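You operate a simulated robot arm through the tools that you are given. There is no shell and no other tool.

Carry out the task below with a simulated robot arm. There is one attempt and no reset: what you move stays moved.

## Task
Pump oil up into the green band of the sight tube.
Fine: open the breather and the fill valve first; shut both when the level stands in the band.

It is judged by the outcome, as a careful person would: the job done as asked, and still so three seconds after it is handed in. It fails if anything else is knocked over, pushed out of place, dropped, spilled or broken.

## Robot
A 7-joint arm with a two-finger gripper, fixed in place. Base frame: the origin is at the foot of the arm, x ahead of it, y to its left, z up; the work surface is at about z = 0.86. Lengths are in m, angles in rad, forces in N, time in s.
With the tool pointing down near the work surface it reaches from about 0.34 to 0.72 m from the base axis. Its first joint turns from -1.152 to 1.152 rad. Payload 2.45 kg.
The tool frame sits at the grasp point between the pads (the TCP): z along the fingers, y along the line on which they close. The tips reach 0.026 m beyond it. The gripper opens to 0.096 m. The gripper's body begins 0.069 m behind the TCP.
Orientation is that of the tool frame in the base frame, as [roll, pitch, yaw] about the fixed x, y, z axes, in that order (R = Rz(yaw) Ry(pitch) Rx(roll)). With the fingers straight down and closing along the base's y, the tool's x points along the base's -x, its y along +y and its z along -z.

## Interface
- The arm moves only by the tool apply_moves. Its arguments are lists of equal length, an entry for each row: "delta_pos": the shift along the base's x, y, z in units of 200 mm (1.0 is 200 mm), a list of three; "delta_rot": the turn, a rotation vector about the base's x, y, z in units of 60 degrees (1.0 is 60 degrees), a list of three; "hand": the closure in counts, from 0 (fully open) to 255 (shut). In form: {"delta_pos": [[dx, dy, dz], ...], "delta_rot": [[wx, wy, wz], ...], "hand": [hand, ...]}. A call has 1 to 20 rows; each row is the pose to reach, as a shift and turn from the pose commanded when the call began. A call with a number of a shift or a turn outside -1 to 1 is refused whole. Each row takes 0.2 s and may step no farther than 0.05 m and 0.15 rad from the row before; otherwise, or with a gripper value out of range, the whole call is refused. Where a pose cannot be reached the arm comes as near as it can. A force on the tool above 70 N (or 10 N above the force at the start of the call, whichever is more), or a blocked arm, ends the call early, and 0.2 s more pass. Each finger halts on what it meets, pressing with about 41 N; the grip force reading is that of the motor and also rises with nothing between the fingers. The clock runs only during rows and for 0.2 s after the last one: add rows that repeat a pose to give the fingers time. The reply holds the time, the measured pose of the TCP, the force on the tool along the base axes, the opening and the grip force, in the units named above and with some noise, with the torque about the TCP (base axes, N m) and any sound that the robot's microphone picked up.
- Cameras (640 x 400 px; columns grow to the right, rows downward): "scene" is fixed at [0.1313, -0.3696, 1.4389]; the picture's right is [0.97, -0.23, 0.00], its down [-0.10, -0.41, -0.91] and it looks along [0.21, 0.88, -0.42] (base axes); focal length 329 px, centre (320, 200). "wrist" rides on the gripper at [0.082, 0.003, -0.098] in the tool frame; the picture's right is [-0.04, 1.00, 0.00], its down [-0.73, -0.03, -0.68] and it looks along [-0.68, -0.03, 0.73] (tool axes); focal length 256 px, centre (320, 200). There is no depth. A picture from a camera that has moved, and an enlarged one, comes with that camera's place and axes in the base frame and with its lens.
- camera(camera): a new picture of that camera. It takes no simulated time.
- zoom(camera, box): a new picture of the part [left, top, right, bottom] of that camera's present view, enlarged. It takes no simulated time.
- sign_off(): hands the job in; it is judged then, once.

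Places have to be worked out from the pictures, the camera data and where the tool is seen. Open the gripper and draw the arm clear of the work before you hand the job in, unless the task says otherwise.

The tools are called after "Request:" as name(argument=value, ...) on one line, values as JSON. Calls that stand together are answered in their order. apply_moves: Moves the arm, as the interface text tells. Its arguments: {"type":"object","properties":{"delta_pos":{"type":"array"},"delta_rot":{"type":"array"},"hand":{"type":"array"}},"required":["delta_pos","delta_rot","hand"]} The other tools are called the same way: camera (camera) takes a picture; zoom (camera, box) takes an enlarged picture of a part of a camera's view; sign_off () hands the job in.

At the start:

```text
clock: 0.0
eef_pos: [0.3751, 0.1611, 1.2967]
tool_rot: [3.141, 0.0, 3.141]
wrist_force: [0.9, -0.4, -0.4]
ft_torque: [-0.02, -0.01, 0.0]
grip_width: 0.0957
finger_force: 0.0
```

scene: 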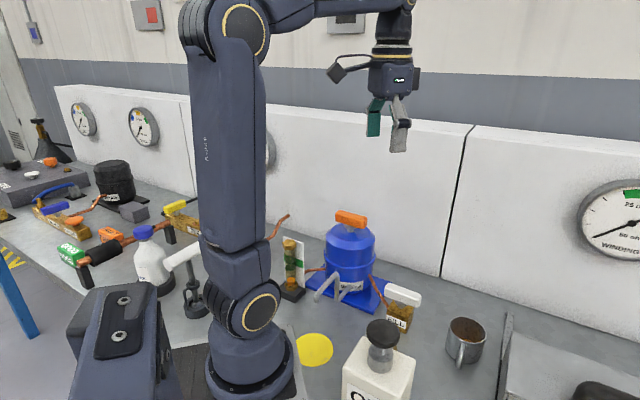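
wrist: 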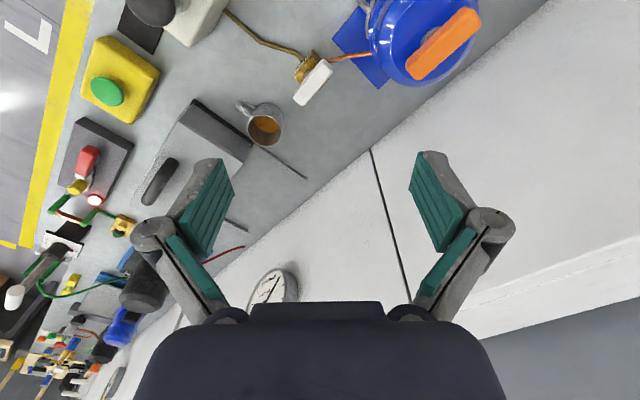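

The scene shows a blue reservoir with an orange top handle, a sight tube with green band beside it, and a white-handled valve labelled "FILL". I'll zoom in for details before moving.

Request:
zoom(camera="scene", box=[240, 190, 440, 340])

Request:
zoom(camera="scene", box=[20, 170, 260, 330])

Request:
zoom(camera="scene", box=[320, 250, 640, 400])

Request:
zoom(camera="wrist", box=[200, 0, 500, 180])

```text
2.67 times, centred on (340, 265) of scene
camera zoom: at [0.1313, -0.3696, 1.4389], right [0.97, -0.23, 0.0], down [-0.1, -0.41, -0.91], along [0.21, 0.88, -0.42], focal length 878 px, centre (267, 27)
```

zoom: 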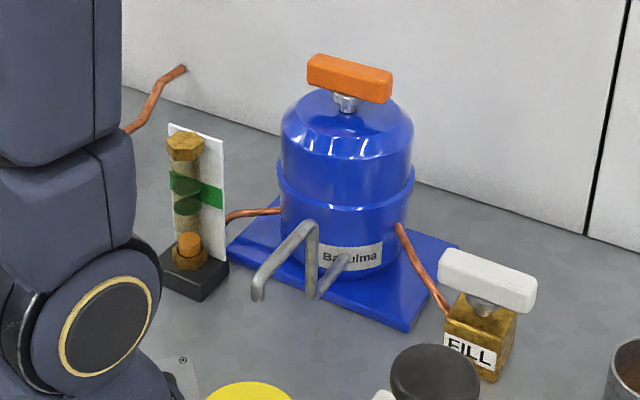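

```text
2.50 times, centred on (140, 250) of scene
camera zoom: at [0.1313, -0.3696, 1.4389], right [0.97, -0.23, 0.0], down [-0.1, -0.41, -0.91], along [0.21, 0.88, -0.42], focal length 823 px, centre (770, 75)
```

zoom: 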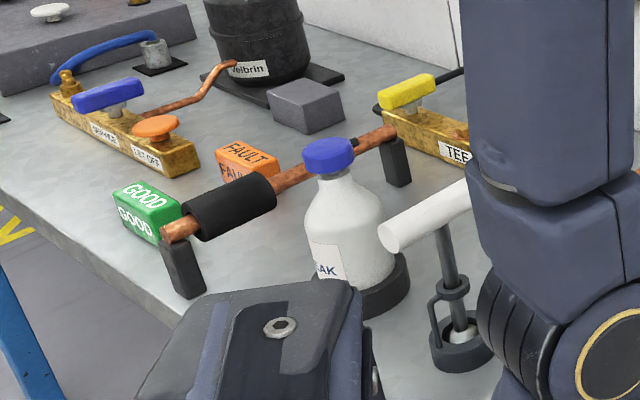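

```text
2.00 times, centred on (480, 325) of scene
camera zoom: at [0.1313, -0.3696, 1.4389], right [0.97, -0.23, 0.0], down [-0.1, -0.41, -0.91], along [0.21, 0.88, -0.42], focal length 658 px, centre (0, -50)
```

zoom: 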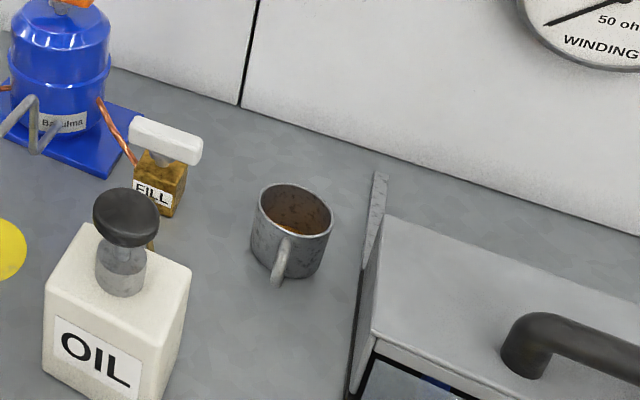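

```text
2.13 times, centred on (350, 90) of wrist
camera zoom: at [0.2931, 0.1644, 1.394], right [0.04, 1.0, 0.0], down [0.73, -0.03, 0.68], along [0.68, -0.03, -0.73], focal length 546 px, centre (256, 435)
```

zoom: 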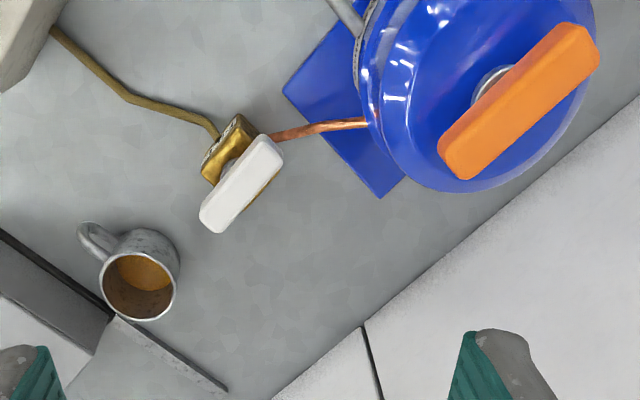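

The orange handle triangulates near (0.37, 0.30, 1.06), the FILL handle near (0.44, 0.15, 0.94), and the pump head near (0.315, -0.03, 1.04). I'll zoom further to read labels and find which part is the breather.

Request:
zoom(camera="scene", box=[30, 190, 130, 252])

Request:
zoom(camera="scene", box=[300, 200, 400, 262])

Request:
zoom(camera="scene", box=[270, 230, 330, 305])

Request:
zoom(camera="scene", box=[300, 260, 440, 400])

Request:
zoom(camera="scene", box=[0, 130, 140, 220])

Request:
zoom(camera="wrist", box=[0, 0, 260, 400])

```text
6.40 times, centred on (80, 221) of scene
camera zoom: at [0.1313, -0.3696, 1.4389], right [0.97, -0.23, 0.0], down [-0.1, -0.41, -0.91], along [0.21, 0.88, -0.42], focal length 2107 px, centre (1856, 66)
```

zoom: 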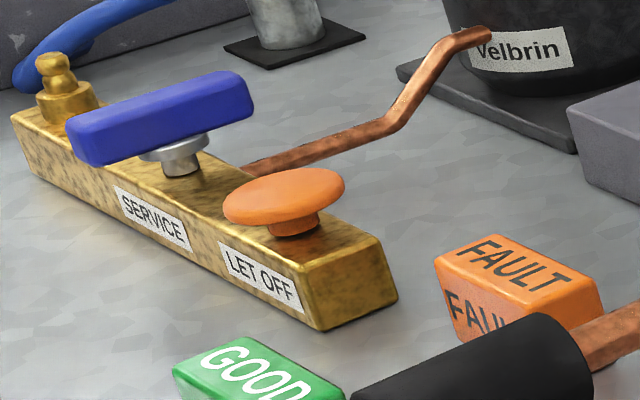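

```text
6.40 times, centred on (350, 231) of scene
camera zoom: at [0.1313, -0.3696, 1.4389], right [0.97, -0.23, 0.0], down [-0.1, -0.41, -0.91], along [0.21, 0.88, -0.42], focal length 2107 px, centre (128, 2)
```

zoom: 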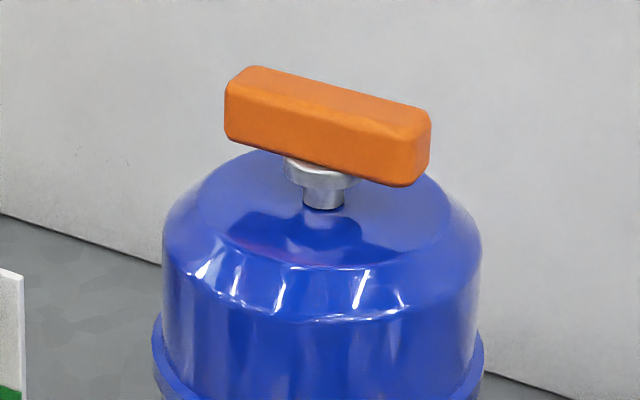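

```text
5.33 times, centred on (300, 268) of scene
camera zoom: at [0.1313, -0.3696, 1.4389], right [0.97, -0.23, 0.0], down [-0.1, -0.41, -0.91], along [0.21, 0.88, -0.42], focal length 1756 px, centre (427, -160)
```

zoom: 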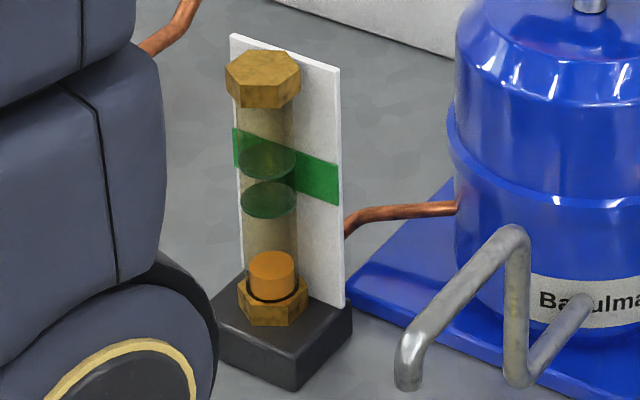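

```text
2.86 times, centred on (370, 330) of scene
camera zoom: at [0.1313, -0.3696, 1.4389], right [0.97, -0.23, 0.0], down [-0.1, -0.41, -0.91], along [0.21, 0.88, -0.42], focal length 940 px, centre (177, -171)
```

zoom: 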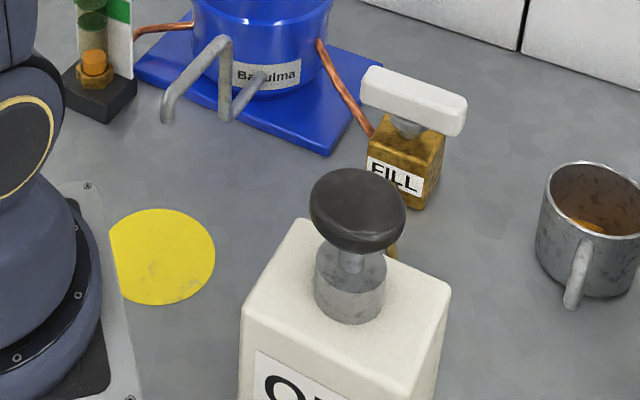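

```text
4.44 times, centred on (70, 175) of scene
camera zoom: at [0.1313, -0.3696, 1.4389], right [0.97, -0.23, 0.0], down [-0.1, -0.41, -0.91], along [0.21, 0.88, -0.42], focal length 1463 px, centre (1431, 311)
```

zoom: 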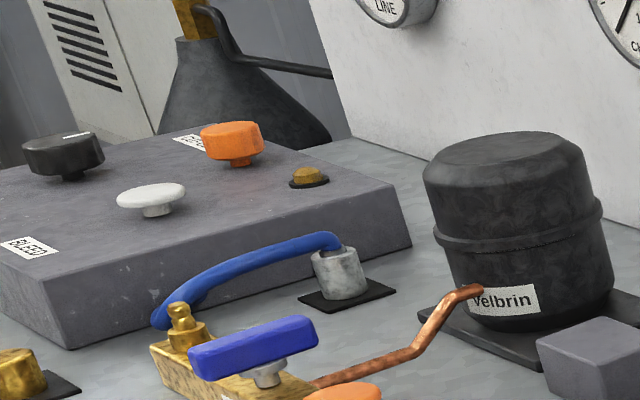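

```text
1.00 times, centred on (130, 200) of wrist (not enlarged: the box is as wide or as high as the picture)
camera zoom: at [0.2931, 0.1644, 1.394], right [0.04, 1.0, 0.0], down [0.73, -0.03, 0.68], along [0.68, -0.03, -0.73], focal length 256 px, centre (510, 200)
```

zoom: 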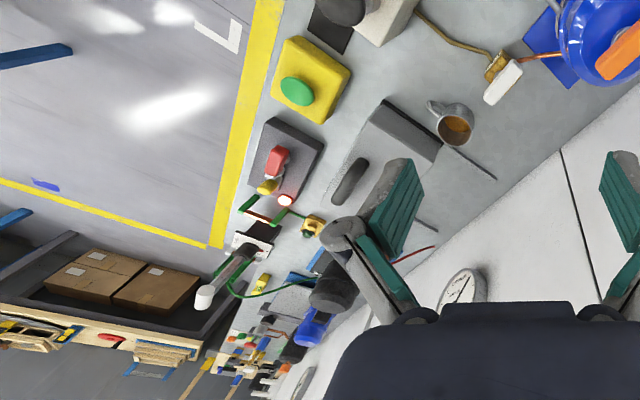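

The sight tube has its oil (orange column) near the bottom and two green rings marking the band; the orange handle on the tank is evidently the breather. I'll zoom on the handles from the wrist to get their orientations.

Request:
zoom(camera="wrist", box=[260, 30, 380, 110])

Request:
zoom(camera="wrist", box=[340, 0, 500, 100])

Request:
zoom(camera="scene", box=[365, 270, 435, 340])

```text
5.00 times, centred on (320, 70) of wrist
camera zoom: at [0.2931, 0.1644, 1.394], right [0.04, 1.0, 0.0], down [0.73, -0.03, 0.68], along [0.68, -0.03, -0.73], focal length 1280 px, centre (320, 850)
```

zoom: 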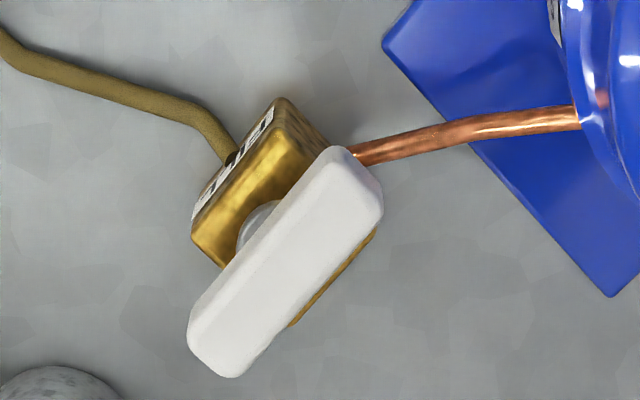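

```text
4.00 times, centred on (420, 50) of wrist
camera zoom: at [0.2931, 0.1644, 1.394], right [0.04, 1.0, 0.0], down [0.73, -0.03, 0.68], along [0.68, -0.03, -0.73], focal length 1024 px, centre (-80, 800)
```

zoom: 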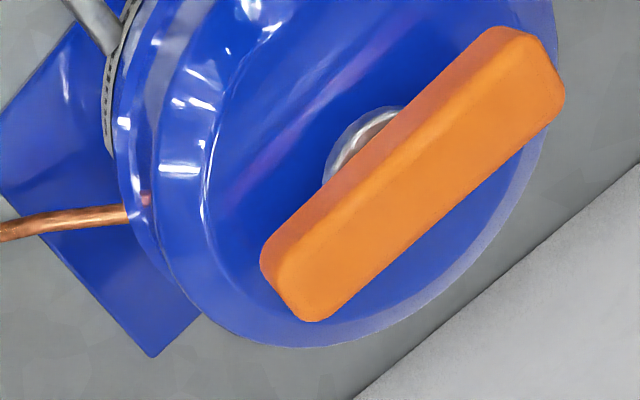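

```text
5.71 times, centred on (400, 305) of scene
camera zoom: at [0.1313, -0.3696, 1.4389], right [0.97, -0.23, 0.0], down [-0.1, -0.41, -0.91], along [0.21, 0.88, -0.42], focal length 1881 px, centre (-137, -400)
```

zoom: 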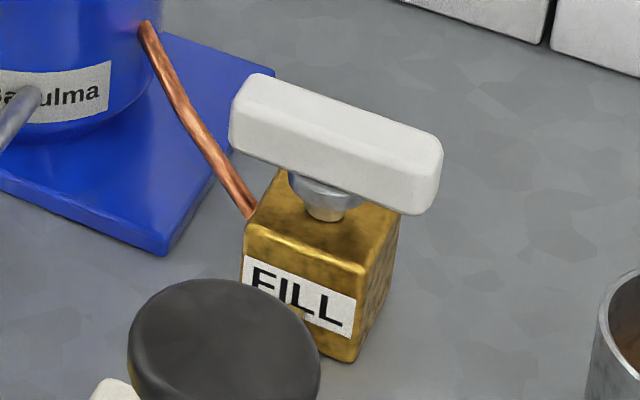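

Both bars lie along about −45° (parallel to the bench wall). I'll move above the orange breather handle with the tool turned −45° so the fingers close across the bar, stopping about 0.1 m above to check.

Request:
apply_moves(delta_pos=[[-0.007, 0.116, -0.114], [-0.013, 0.232, -0.228], [-0.02, 0.348, -0.343], [-0.027, 0.463, -0.457], [-0.033, 0.579, -0.571], [-0.04, 0.695, -0.685]], delta_rot=[[0, 0, -0.125], [0, 0, -0.25], [0, 0, -0.375], [0, 0, -0.5], [0, 0, -0.625], [0, 0, -0.75]], hand=[0, 0, 0, 0, 0, 0])

Request:
camera(camera="wrist")

Request:
camera(camera="scene")

```text
clock: 1.4
eef_pos: [0.3687, 0.3013, 1.159]
tool_rot: [3.14, -0.001, 2.354]
wrist_force: [-0.5, -0.5, -0.6]
ft_torque: [-0.04, -0.02, -0.03]
grip_width: 0.0961
finger_force: 0.1
```

```text
taken
camera wrist: at [0.3132, 0.3608, 1.2563], right [0.74, 0.68, 0.0], down [0.5, -0.54, 0.68], along [0.46, -0.5, -0.73], focal length 256 px, centre (320, 200)
```

wrist: 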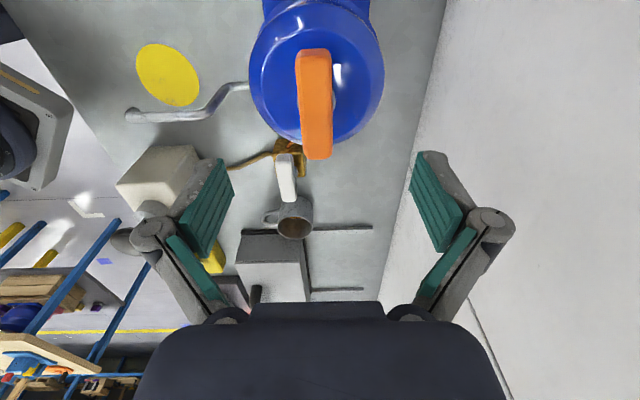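

```text
taken
```

scene: 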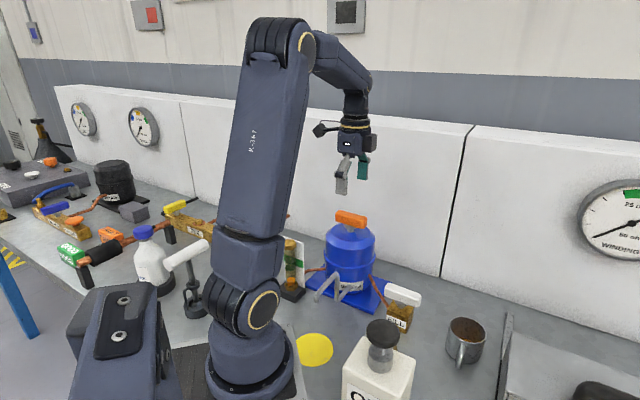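

The bar is aligned with the tool within about 4 mm. I'll descend to just above grasp height and check the clearance.

Request:
apply_moves(delta_pos=[[0, -0.005, -0.12], [0, -0.01, -0.24], [0, -0.012, -0.34], [0, -0.012, -0.42]], delta_rot=[[0, 0, 0], [0, 0, 0], [0, 0, 0], [0, 0, 0]], hand=[0, 0, 0, 0])

Request:
camera(camera="wrist")

Request:
zoom(camera="scene", box=[280, 130, 440, 250])

```text
clock: 2.4
eef_pos: [0.3653, 0.2967, 1.0755]
tool_rot: [3.141, 0.001, 2.356]
wrist_force: [0.6, -0.3, 0.7]
ft_torque: [0.0, 0.04, 0.02]
grip_width: 0.0958
finger_force: 0.0
```

```text
taken
camera wrist: at [0.3098, 0.3572, 1.1736], right [0.74, 0.68, 0.0], down [0.5, -0.54, 0.68], along [0.46, -0.5, -0.73], focal length 256 px, centre (320, 200)
```

wrist: 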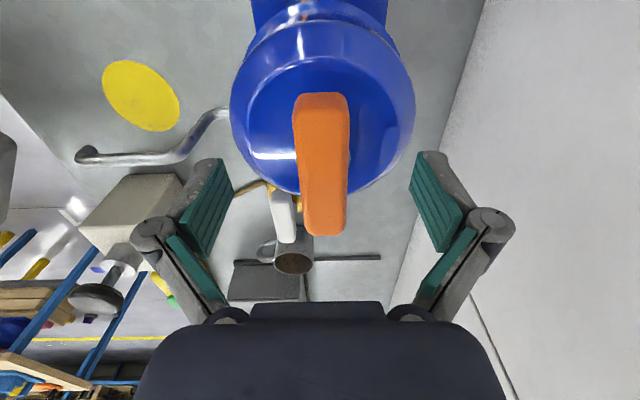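

```text
3.33 times, centred on (360, 190) of scene
camera zoom: at [0.1313, -0.3696, 1.4389], right [0.97, -0.23, 0.0], down [-0.1, -0.41, -0.91], along [0.21, 0.88, -0.42], focal length 1097 px, centre (187, 233)
```

zoom: 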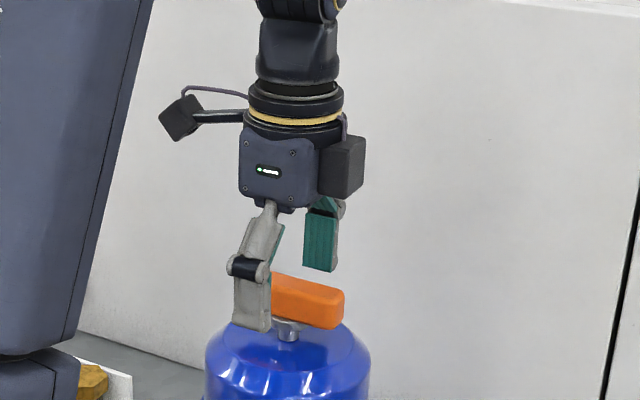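

The bar sits centred between the fingers, top face around z≈1.07. I'll lower to about z=1.06 and close on it.

Request:
apply_moves(delta_pos=[[0.003, 0.003, -0.06], [0.003, 0.003, -0.075], [0.003, 0.003, -0.075], [0.003, 0.003, -0.075], [0.003, 0.003, -0.075], [0.003, 0.003, -0.075], [0.003, 0.003, -0.075], [0.003, 0.003, -0.075]], delta_rot=[[0, 0, 0], [0, 0, 0], [0, 0, 0], [0, 0, 0], [0, 0, 0], [0, 0, 0], [0, 0, 0], [0, 0, 0]], hand=[0, 0, 255, 255, 255, 255, 255, 255])

Request:
camera(camera="wrist")

Request:
zoom(camera="scene", box=[280, 130, 440, 250])

```text
clock: 4.2
eef_pos: [0.3667, 0.2974, 1.0612]
tool_rot: [3.141, 0.0, 2.357]
wrist_force: [-2.4, -1.0, 0.6]
ft_torque: [-0.02, 0.04, -0.01]
grip_width: 0.0312
finger_force: 45.1
```

```text
taken
camera wrist: at [0.3116, 0.3579, 1.1585], right [0.74, 0.68, 0.0], down [0.5, -0.54, 0.68], along [0.46, -0.5, -0.73], focal length 256 px, centre (320, 200)
```

wrist: 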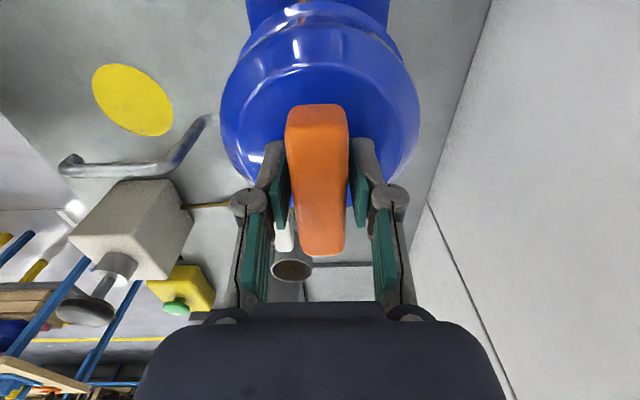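

```text
3.33 times, centred on (360, 190) of scene
camera zoom: at [0.1313, -0.3696, 1.4389], right [0.97, -0.23, 0.0], down [-0.1, -0.41, -0.91], along [0.21, 0.88, -0.42], focal length 1097 px, centre (187, 233)
```

zoom: 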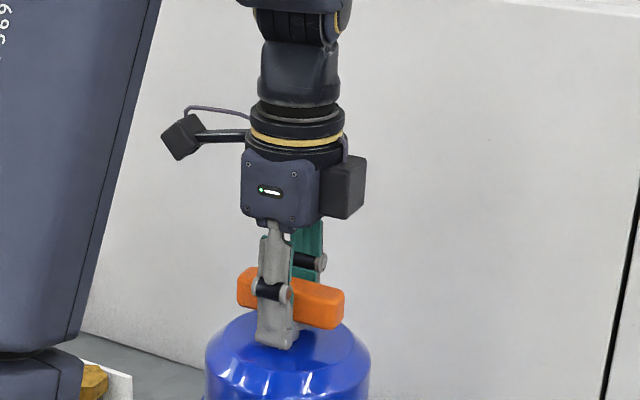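

Gripped squarely with 31 mm opening. I'll try a small counter-clockwise turn and read the torque and any sound.

Request:
apply_moves(delta_pos=[[0, 0, 0], [0, 0, 0], [0, 0, 0]], delta_rot=[[0, 0, 0.08], [0, 0, 0.16], [0, 0, 0.16]], hand=[255, 255, 255])

Request:
camera(camera="wrist")

```text
clock: 5.0
eef_pos: [0.3673, 0.2969, 1.061]
tool_rot: [3.141, 0.0, 2.526]
wrist_force: [-3.0, 3.3, -1.8]
ft_torque: [0.05, -0.17, 0.04]
grip_width: 0.0311
finger_force: 44.8
```

```text
taken
camera wrist: at [0.3022, 0.3475, 1.1585], right [0.61, 0.79, 0.0], down [0.58, -0.45, 0.68], along [0.54, -0.41, -0.73], focal length 256 px, centre (320, 200)
```

wrist: 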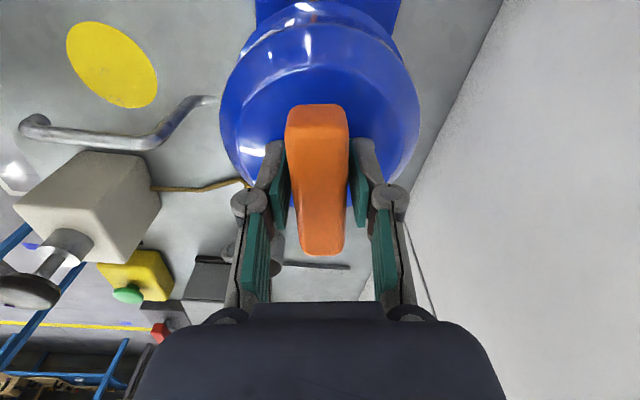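

It turns freely with little torque and the bar follows the hand. I'll continue CCW to 60° total.

Request:
apply_moves(delta_pos=[[0, 0, 0], [0, 0, 0], [0, 0, 0], [0, 0, 0], [0, 0, 0], [0, 0, 0], [0, 0, 0], [0, 0, 0]], delta_rot=[[0, 0, 0.12], [0, 0, 0.24], [0, 0, 0.36], [0, 0, 0.48], [0, 0, 0.6], [0, 0, 0.72], [0, 0, 0.84], [0, 0, 0.84]], hand=[255, 255, 255, 255, 255, 255, 255, 255])

Request:
zoom(camera="scene", box=[240, 130, 440, 330])

```text
clock: 6.8
eef_pos: [0.3678, 0.2972, 1.0602]
tool_rot: [-3.139, -0.002, -2.878]
wrist_force: [-10.6, -13.3, 12.8]
ft_torque: [-0.28, 0.26, 0.02]
grip_width: 0.0313
finger_force: 45.5
```

```text
2.00 times, centred on (340, 230) of scene
camera zoom: at [0.1309, -0.3701, 1.4388], right [0.97, -0.23, 0.0], down [-0.1, -0.41, -0.91], along [0.21, 0.88, -0.42], focal length 658 px, centre (280, 140)
```

zoom: 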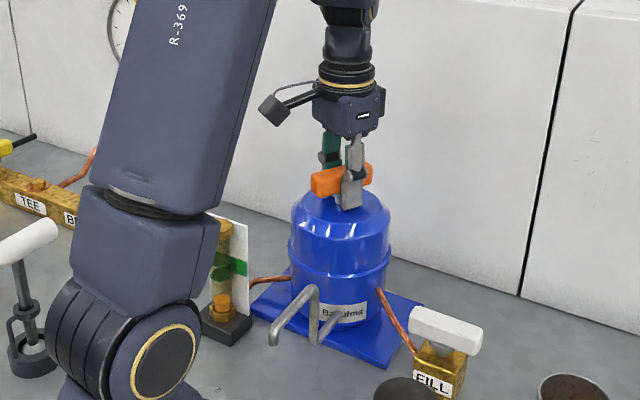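

The bar has turned 60°, but side forces are building, so my grip point is a few mm off the stem axis. I'll nudge toward −x, −y and slightly up to relax before continuing.

Request:
apply_moves(delta_pos=[[-0.004, -0.006, 0.003], [-0.004, -0.006, 0.003]], delta_rot=[[0, 0, 0], [0, 0, 0]], hand=[255, 255])

```text
clock: 7.4
eef_pos: [0.3669, 0.2962, 1.0596]
tool_rot: [3.139, 0.0, -2.88]
wrist_force: [-6.2, -1.0, 2.6]
ft_torque: [-0.08, 0.54, -0.03]
grip_width: 0.031
finger_force: 45.3
```

Forces relaxed. I'll continue the turn another 30° with a small compensating shift.

Request:
apply_moves(delta_pos=[[-0.002, -0.001, 0], [-0.003, -0.002, 0], [-0.004, -0.003, 0], [-0.004, -0.004, 0], [-0.004, -0.004, 0]], delta_rot=[[0, 0, 0.12], [0, 0, 0.24], [0, 0, 0.36], [0, 0, 0.48], [0, 0, 0.48]], hand=[255, 255, 255, 255, 255])

Request:
camera(camera="wrist")

Request:
zoom(camera="scene", box=[240, 130, 440, 330])

```text
clock: 8.6
eef_pos: [0.3672, 0.2984, 1.0605]
tool_rot: [-3.138, 0.004, -2.376]
wrist_force: [14.5, 10.3, -15.5]
ft_torque: [0.58, -0.94, 0.02]
grip_width: 0.0312
finger_force: 45.3
```

```text
taken
camera wrist: at [0.3054, 0.2424, 1.1581], right [-0.66, 0.75, 0.0], down [0.55, 0.49, 0.68], along [0.51, 0.45, -0.73], focal length 256 px, centre (320, 200)
```

wrist: 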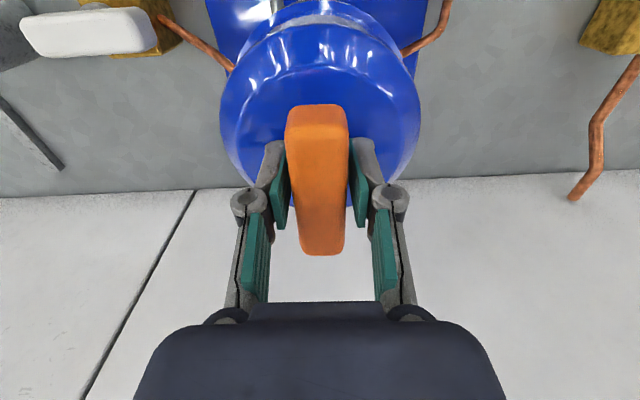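

```text
2.00 times, centred on (340, 230) of scene
camera zoom: at [0.1319, -0.3691, 1.439], right [0.97, -0.23, 0.0], down [-0.1, -0.41, -0.91], along [0.21, 0.88, -0.42], focal length 658 px, centre (280, 140)
```

zoom: 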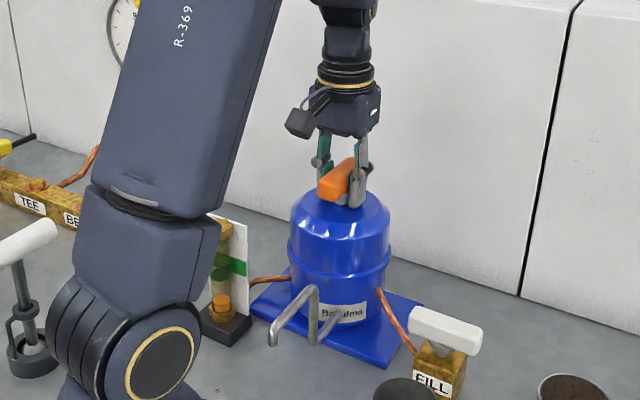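

The bar is about 89° round, no end stop felt yet. I'll relax the side force and try a few degrees more to see whether there is a stop.

Request:
apply_moves(delta_pos=[[0.004, 0.003, 0], [0.004, 0.003, -0.002], [0.004, 0.003, -0.002], [0.004, 0.003, -0.002]], delta_rot=[[0, 0, 0], [0, 0, 0.04], [0, 0, 0.07], [0, 0, 0.07]], hand=[255, 255, 255, 255])

```text
clock: 9.6
eef_pos: [0.3677, 0.2961, 1.0605]
tool_rot: [3.141, -0.001, -2.304]
wrist_force: [-3.6, -4.2, 15.7]
ft_torque: [-0.39, 0.5, -0.43]
grip_width: 0.031
finger_force: 45.1
```

Torque about z rose to −0.43 N m: that is the end stop at about 90°. I'll ease off a touch, open the fingers, and rise clear.

Request:
apply_moves(delta_pos=[[0, 0, 0], [0, 0, 0], [0, 0, 0], [0, 0, 0], [0, 0, 0], [0, 0, 0.1], [0, 0, 0.3], [0, 0, 0.5]], delta_rot=[[0, 0, -0.04], [0, 0, -0.04], [0, 0, -0.04], [0, 0, -0.04], [0, 0, -0.04], [0, 0, -0.04], [0, 0, -0.04], [0, 0, -0.04]], hand=[255, 0, 0, 0, 0, 0, 0, 0])

Request:
camera(camera="wrist")

Request:
zoom(camera="scene", box=[240, 130, 440, 330])

```text
clock: 11.4
eef_pos: [0.3682, 0.2962, 1.161]
tool_rot: [3.141, -0.001, -2.347]
wrist_force: [0.9, -0.9, 0.5]
ft_torque: [0.0, -0.01, -0.01]
grip_width: 0.0961
finger_force: 0.0
```

```text
taken
camera wrist: at [0.3083, 0.2401, 1.2595], right [-0.69, 0.73, 0.0], down [0.53, 0.5, 0.68], along [0.49, 0.47, -0.73], focal length 256 px, centre (320, 200)
```

wrist: 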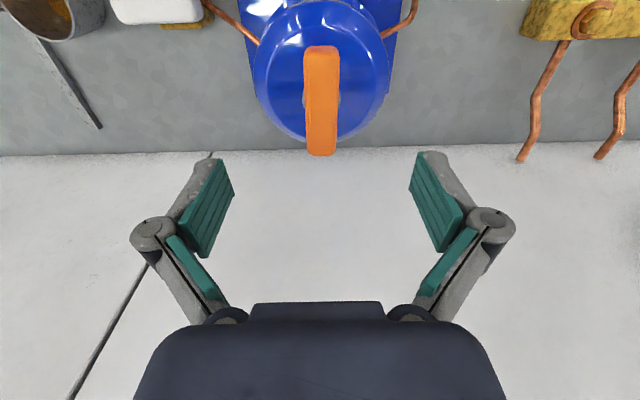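

```text
2.00 times, centred on (340, 230) of scene
camera zoom: at [0.1313, -0.3696, 1.4389], right [0.97, -0.23, 0.0], down [-0.1, -0.41, -0.91], along [0.21, 0.88, -0.42], focal length 658 px, centre (280, 140)
```

zoom: 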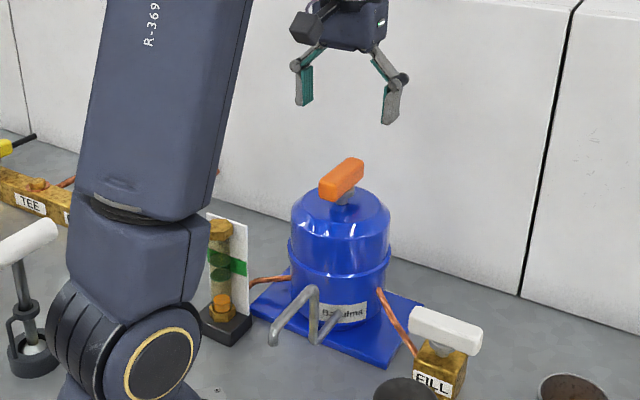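

The breather now stands a quarter-turn round and the tank hasn't moved. Before going on I'll check the newly visible brass block labels on the left to be sure it's not another breather.

Request:
zoom(camera="scene", box=[160, 190, 300, 290])

Request:
zoom(camera="wrist", box=[500, 0, 640, 90])

Request:
zoom(camera="wrist", box=[220, 0, 420, 170])

```text
4.00 times, centred on (230, 240) of scene
camera zoom: at [0.1313, -0.3696, 1.4389], right [0.97, -0.23, 0.0], down [-0.1, -0.41, -0.91], along [0.21, 0.88, -0.42], focal length 1317 px, centre (680, 40)
```

zoom: 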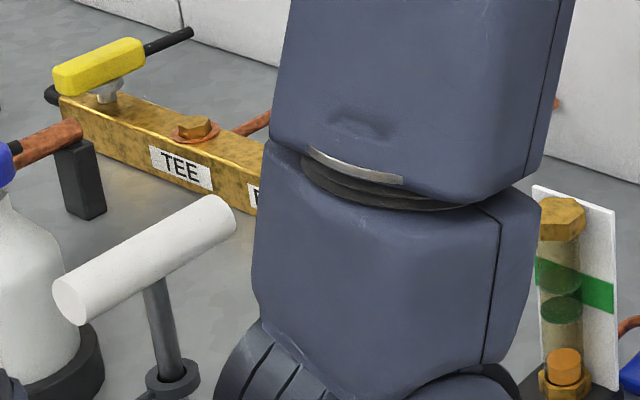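

```text
4.44 times, centred on (570, 45) of wrist
camera zoom: at [0.3083, 0.2401, 1.2595], right [-0.69, 0.73, 0.0], down [0.53, 0.5, 0.68], along [0.49, 0.47, -0.73], focal length 1138 px, centre (-791, 889)
```

zoom: 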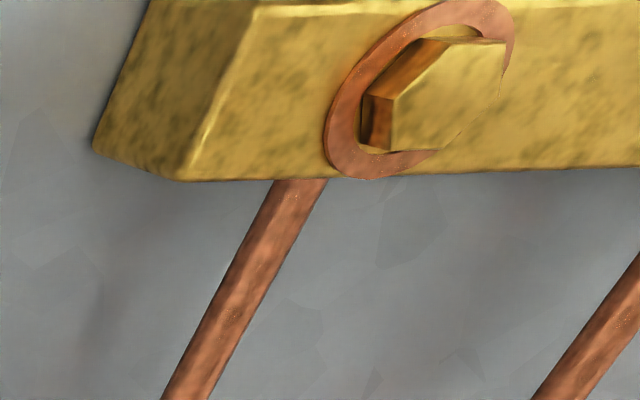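

```text
2.35 times, centred on (320, 85) of wrist
camera zoom: at [0.3083, 0.2401, 1.2595], right [-0.69, 0.73, 0.0], down [0.53, 0.5, 0.68], along [0.49, 0.47, -0.73], focal length 602 px, centre (320, 471)
```

zoom: 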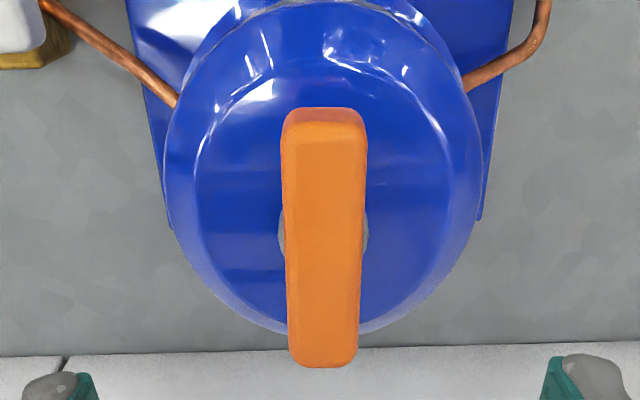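

That is separate pipework (TEE/BELL), so the tank's orange handle is the breather. Next I move over the FILL handle near (0.441, 0.145), turning the tool back −90° in two calls.

Request:
apply_moves(delta_pos=[[0.061, -0.126, 0], [0.122, -0.252, 0], [0.183, -0.378, 0], [0.243, -0.503, 0], [0.304, -0.629, 0], [0.365, -0.755, 0]], delta_rot=[[0, 0, -0.122], [0, 0, -0.244], [0, 0, -0.366], [0, 0, -0.488], [0, 0, -0.61], [0, 0, -0.73]], hand=[0, 0, 0, 0, 0, 0])

Request:
apply_moves(delta_pos=[[0, 0, 0], [0, 0, -0.05], [0, 0, -0.12], [0, 0, -0.2], [0, 0, -0.3], [0, 0, -0.4], [0, 0, -0.5]], delta_rot=[[0, 0, -0.12], [0, 0, -0.24], [0, 0, -0.36], [0, 0, -0.48], [0, 0, -0.6], [0, 0, -0.72], [0, 0, -0.78]], hand=[0, 0, 0, 0, 0, 0, 0])

Request:
camera(camera="wrist")

Request:
camera(camera="scene")

```text
clock: 12.8
eef_pos: [0.4416, 0.1465, 1.1585]
tool_rot: [-3.141, 0.0, -3.113]
wrist_force: [-0.2, -0.6, 0.4]
ft_torque: [0.04, 0.06, -0.01]
grip_width: 0.096
finger_force: 0.0
```

```text
clock: 14.4
eef_pos: [0.4401, 0.1458, 1.0608]
tool_rot: [3.142, -0.002, 2.352]
wrist_force: [-0.5, -0.1, 0.1]
ft_torque: [0.0, 0.03, -0.01]
grip_width: 0.0959
finger_force: 0.1
```

```text
taken
camera wrist: at [0.3845, 0.2069, 1.1583], right [0.74, 0.68, 0.0], down [0.5, -0.54, 0.68], along [0.46, -0.5, -0.73], focal length 256 px, centre (320, 200)
```

wrist: 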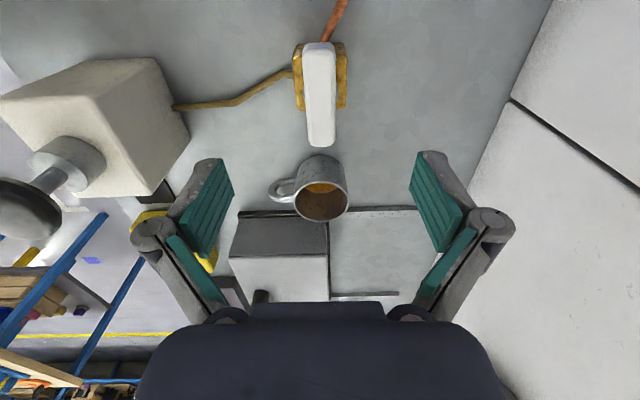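

```text
taken
```

scene: 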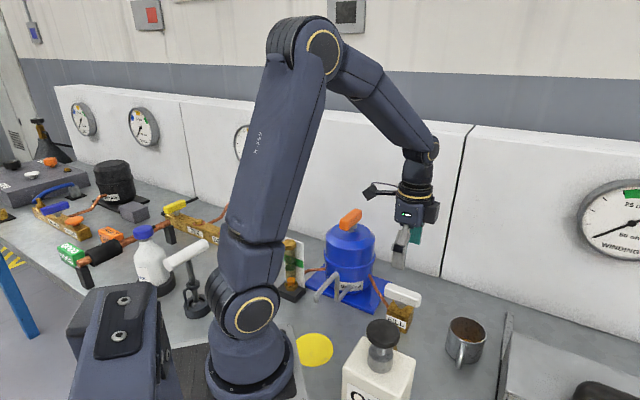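

The FILL bar is centred and aligned beneath the tool. I'll descend to grasp height, z≈0.944, leaving the fingers open to check.

Request:
apply_moves(delta_pos=[[0, 0, -0.15], [0, 0, -0.3], [0, 0, -0.45], [0, 0, -0.54], [0, 0, -0.585]], delta_rot=[[0, 0, 0], [0, 0, 0], [0, 0, 0], [0, 0, 0], [0, 0, 0]], hand=[0, 0, 0, 0, 0])

Request:
camera(camera="wrist")

Request:
zoom(camera="scene", box=[320, 200, 480, 340])

```text
clock: 15.6
eef_pos: [0.4372, 0.1452, 0.9439]
tool_rot: [3.141, 0.0, 2.356]
wrist_force: [0.4, 0.4, -0.5]
ft_torque: [0.0, 0.0, 0.01]
grip_width: 0.0959
finger_force: 0.1
```

```text
taken
camera wrist: at [0.3819, 0.2052, 1.0412], right [0.73, 0.68, 0.0], down [0.5, -0.54, 0.68], along [0.46, -0.5, -0.73], focal length 256 px, centre (320, 200)
```

wrist: 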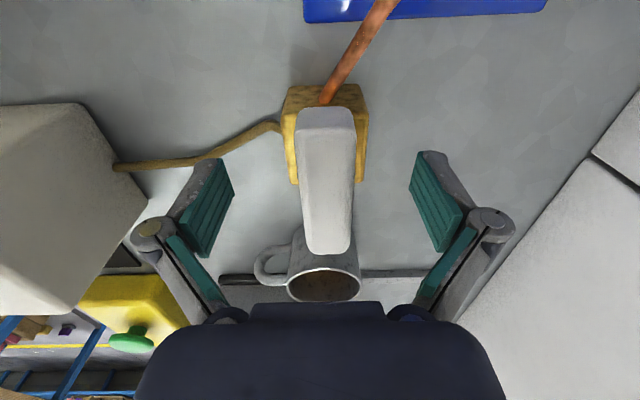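

```text
2.86 times, centred on (400, 270) of scene
camera zoom: at [0.1313, -0.3696, 1.4389], right [0.97, -0.23, 0.0], down [-0.1, -0.41, -0.91], along [0.21, 0.88, -0.42], focal length 940 px, centre (91, 0)
```

zoom: 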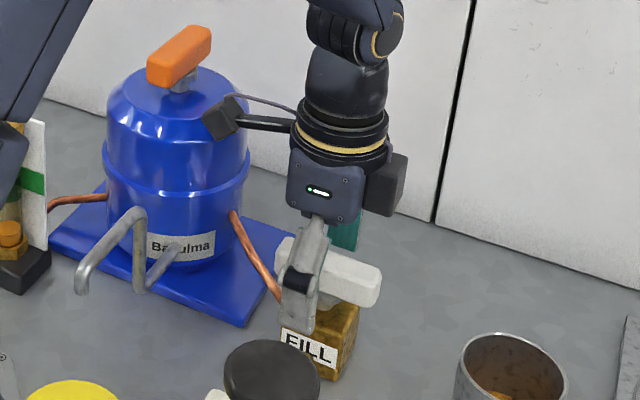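

The bar lies about 3 mm to the right of centre in view; I'll shift a few mm (+x) and close on it.

Request:
apply_moves(delta_pos=[[0.018, 0.004, 0], [0.018, 0.004, 0], [0.018, 0.004, 0], [0.018, 0.004, 0], [0.018, 0.004, 0], [0.018, 0.004, 0], [0.018, 0.004, 0]], delta_rot=[[0, 0, 0], [0, 0, 0], [0, 0, 0], [0, 0, 0], [0, 0, 0], [0, 0, 0], [0, 0, 0]], hand=[0, 255, 255, 255, 255, 255, 255])

Request:
camera(camera="wrist")

```text
clock: 17.2
eef_pos: [0.4415, 0.1462, 0.9437]
tool_rot: [-3.14, 0.0, 2.357]
wrist_force: [-5.4, -5.6, 4.3]
ft_torque: [-0.14, 0.22, -0.02]
grip_width: 0.0316
finger_force: 44.9
```

```text
taken
camera wrist: at [0.3859, 0.2061, 1.042], right [0.74, 0.68, 0.0], down [0.5, -0.54, 0.68], along [0.46, -0.5, -0.73], focal length 256 px, centre (320, 200)
```

wrist: 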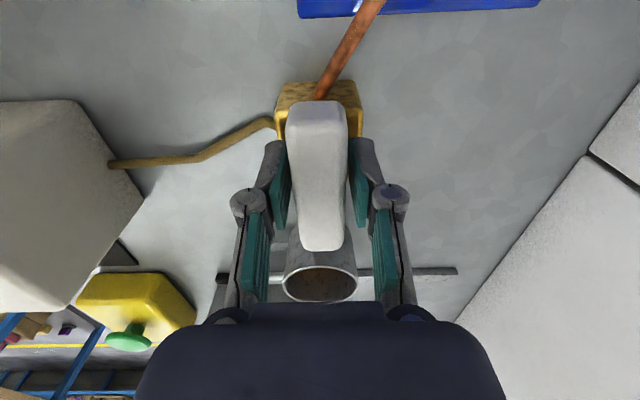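

Gripped, with a small lateral preload; I'll ease back 1 mm and start turning counter-clockwise, checking the readings.

Request:
apply_moves(delta_pos=[[-0.004, -0.004, 0], [-0.004, -0.004, 0], [-0.004, -0.004, 0], [-0.004, -0.004, 0], [-0.004, -0.004, 0], [-0.004, -0.004, 0]], delta_rot=[[0, 0, 0], [0, 0, 0.12], [0, 0, 0.24], [0, 0, 0.36], [0, 0, 0.48], [0, 0, 0.48]], hand=[255, 255, 255, 255, 255, 255])

Request:
camera(camera="wrist")

```text
clock: 18.6
eef_pos: [0.4415, 0.1454, 0.9441]
tool_rot: [-3.139, -0.002, 2.86]
wrist_force: [-17.1, -10.5, 19.1]
ft_torque: [-0.3, -0.01, 0.05]
grip_width: 0.0317
finger_force: 45.4
```

```text
taken
camera wrist: at [0.3637, 0.1715, 1.0421], right [0.32, 0.95, 0.0], down [0.7, -0.23, 0.68], along [0.64, -0.22, -0.74], focal length 256 px, centre (320, 200)
```

wrist: 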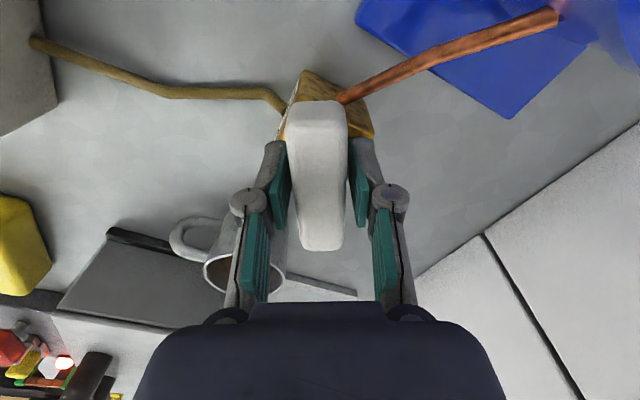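

It turns. I'll ease the side force and carry on toward 90°.

Request:
apply_moves(delta_pos=[[-0.01, -0.005, 0.003], [-0.01, -0.005, 0.003], [-0.01, -0.005, 0.003], [-0.01, -0.005, 0.003], [-0.01, -0.005, 0.003], [-0.01, -0.005, 0.003]], delta_rot=[[0, 0, 0], [0, 0, 0.12], [0, 0, 0.24], [0, 0, 0.36], [0, 0, 0.48], [0, 0, 0.48]], hand=[255, 255, 255, 255, 255, 255])

```text
clock: 20.0
eef_pos: [0.441, 0.1441, 0.9444]
tool_rot: [-3.141, -0.002, -2.92]
wrist_force: [-5.7, -7.4, 2.6]
ft_torque: [0.12, -0.91, -0.02]
grip_width: 0.0316
finger_force: 45.0
```

Low torque still, about 58° turned. I'll continue the last third to the stop.

Request:
apply_moves(delta_pos=[[-0.003, -0.004, 0], [-0.003, -0.005, 0], [-0.003, -0.005, 0], [-0.003, -0.005, 0], [-0.003, -0.005, 0], [-0.003, -0.005, 0]], delta_rot=[[0, 0, 0.1], [0, 0, 0.22], [0, 0, 0.34], [0, 0, 0.46], [0, 0, 0.58], [0, 0, 0.58]], hand=[255, 255, 255, 255, 255, 255])

Request:
camera(camera="wrist")

```text
clock: 21.4
eef_pos: [0.4413, 0.1435, 0.9443]
tool_rot: [-3.139, 0.003, -2.312]
wrist_force: [10.8, 1.2, -12.8]
ft_torque: [0.56, -0.61, -0.32]
grip_width: 0.0316
finger_force: 44.8
```

```text
taken
camera wrist: at [0.3828, 0.0862, 1.0418], right [-0.71, 0.71, 0.0], down [0.52, 0.52, 0.68], along [0.48, 0.48, -0.73], focal length 256 px, centre (320, 200)
```

wrist: 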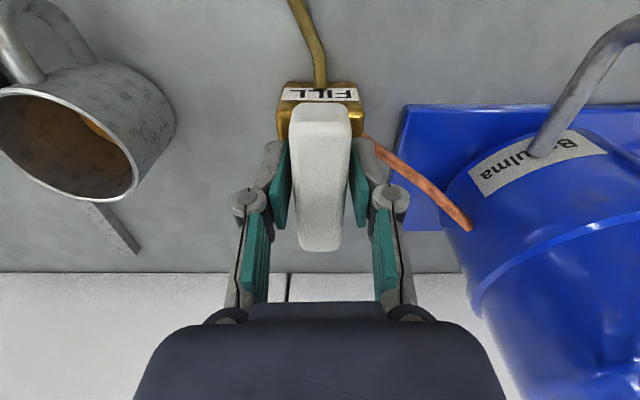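

Torque −0.32 N m at about 92°: the stop, with the bar now in line with the inlet pipe. I'll ease off, open, and rise clear.

Request:
apply_moves(delta_pos=[[0, 0, 0], [0, 0, 0], [0, 0, 0], [0, 0, 0], [0, 0, 0], [0, 0, 0.1], [0, 0, 0.3], [0, 0, 0.5], [0, 0, 0.75], [0, 0, 1.0]], delta_rot=[[0, 0, -0.03], [0, 0, -0.03], [0, 0, -0.03], [0, 0, -0.03], [0, 0, -0.03], [0, 0, -0.03], [0, 0, -0.03], [0, 0, -0.03], [0, 0, -0.03], [0, 0, -0.03]], hand=[255, 0, 0, 0, 0, 0, 0, 0, 0, 0])

Request:
camera(camera="wrist")

Request:
camera(camera="scene")

```text
clock: 23.6
eef_pos: [0.4375, 0.1433, 1.1423]
tool_rot: [-3.14, 0.0, -2.345]
wrist_force: [-0.7, -0.4, 0.6]
ft_torque: [0.01, -0.02, -0.04]
grip_width: 0.0957
finger_force: 0.2
```

```text
taken
camera wrist: at [0.3779, 0.0883, 1.239], right [-0.69, 0.73, 0.0], down [0.54, 0.5, 0.68], along [0.49, 0.47, -0.73], focal length 256 px, centre (320, 200)
```

wrist: 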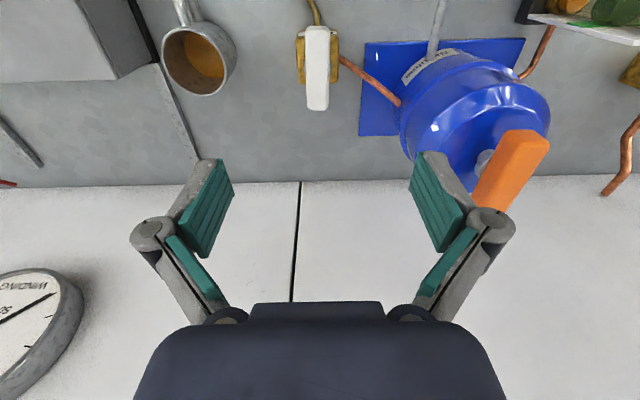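

```text
taken
```

scene: 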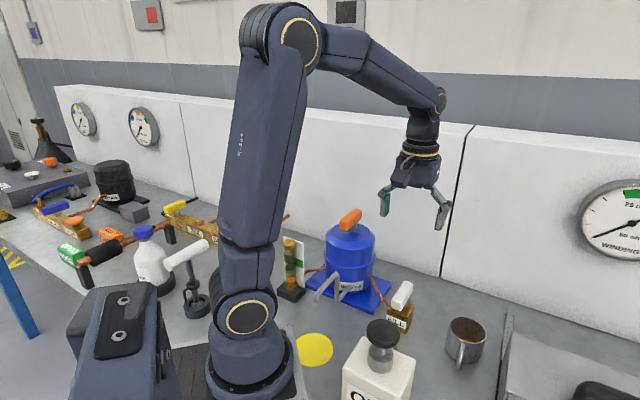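

Both valve bars are turned. Now I go above the pump head near (0.315, −0.028), closing the fingers on the way, and re-measure it from there.

Request:
apply_moves(delta_pos=[[-0.1, -0.14, 0.05], [-0.2, -0.28, 0.1], [-0.3, -0.42, 0.15], [-0.4, -0.57, 0.2], [-0.5, -0.71, 0.2], [-0.61, -0.857, 0.2], [-0.61, -0.857, 0.2]], delta_rot=[[0, 0, 0], [0, 0, 0], [0, 0, 0], [0, 0, 0], [0, 0, 0], [0, 0, 0], [0, 0, 0]], hand=[255, 255, 255, 255, 255, 255, 255])

Request:
camera(camera="wrist")

Request:
camera(camera="scene")

```text
clock: 25.2
eef_pos: [0.3162, -0.0299, 1.1833]
tool_rot: [3.14, -0.001, -2.346]
wrist_force: [1.0, -0.9, -0.6]
ft_torque: [0.0, 0.05, 0.0]
grip_width: 0.0
finger_force: 27.9
```

```text
taken
camera wrist: at [0.2564, -0.0859, 1.281], right [-0.69, 0.73, 0.0], down [0.53, 0.5, 0.68], along [0.49, 0.47, -0.73], focal length 256 px, centre (320, 200)
```

wrist: 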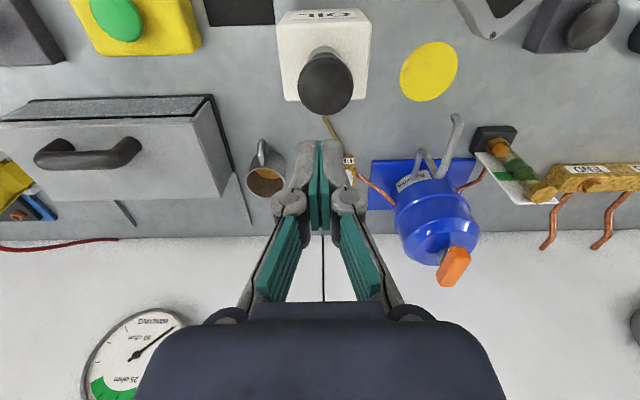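

```text
taken
```

scene: 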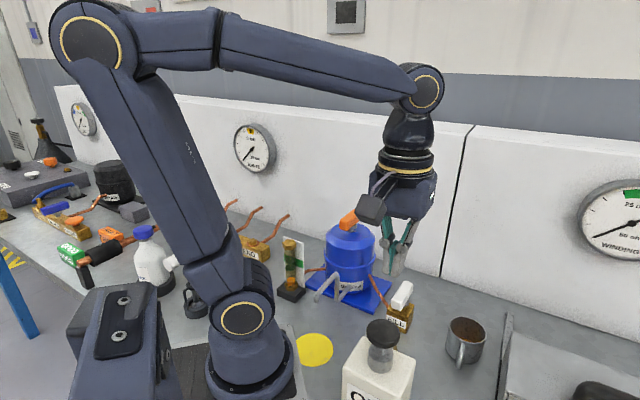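

The pump head sits near (0.313, −0.026) with its top around z≈1.04. I'll lower the closed fingertips to just above it and check.

Request:
apply_moves(delta_pos=[[-0.016, 0.02, -0.15], [-0.016, 0.02, -0.3], [-0.016, 0.02, -0.42], [-0.016, 0.02, -0.5], [-0.016, 0.02, -0.5]], delta_rot=[[0, 0, 0], [0, 0, 0], [0, 0, 0], [0, 0, 0], [0, 0, 0]], hand=[255, 255, 255, 255, 255])

Request:
camera(camera="wrist")

Request:
zoom(camera="scene", box=[260, 200, 460, 400])

```text
clock: 26.4
eef_pos: [0.3137, -0.0253, 1.0836]
tool_rot: [-3.141, 0.0, -2.345]
wrist_force: [0.0, -0.1, -0.8]
ft_torque: [0.02, 0.05, 0.02]
grip_width: 0.0
finger_force: 28.2
```

```text
taken
camera wrist: at [0.2534, -0.0807, 1.1814], right [-0.69, 0.73, 0.0], down [0.53, 0.5, 0.68], along [0.49, 0.47, -0.73], focal length 256 px, centre (320, 200)
```

wrist: 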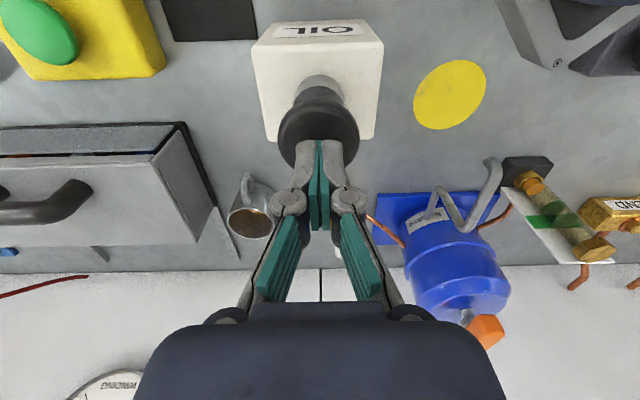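

```text
2.00 times, centred on (360, 300) of scene
camera zoom: at [0.1313, -0.3696, 1.4389], right [0.97, -0.23, 0.0], down [-0.1, -0.41, -0.91], along [0.21, 0.88, -0.42], focal length 658 px, centre (240, 0)
```

zoom: 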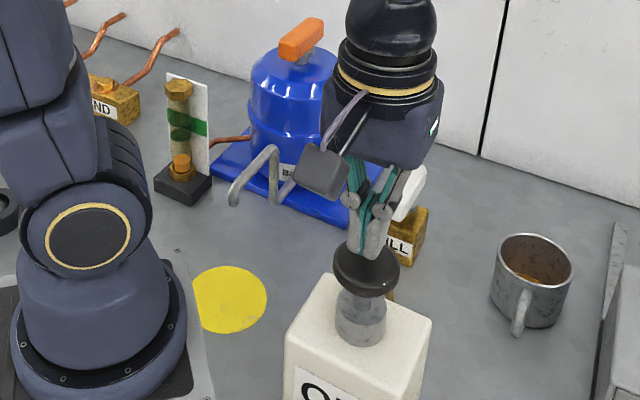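

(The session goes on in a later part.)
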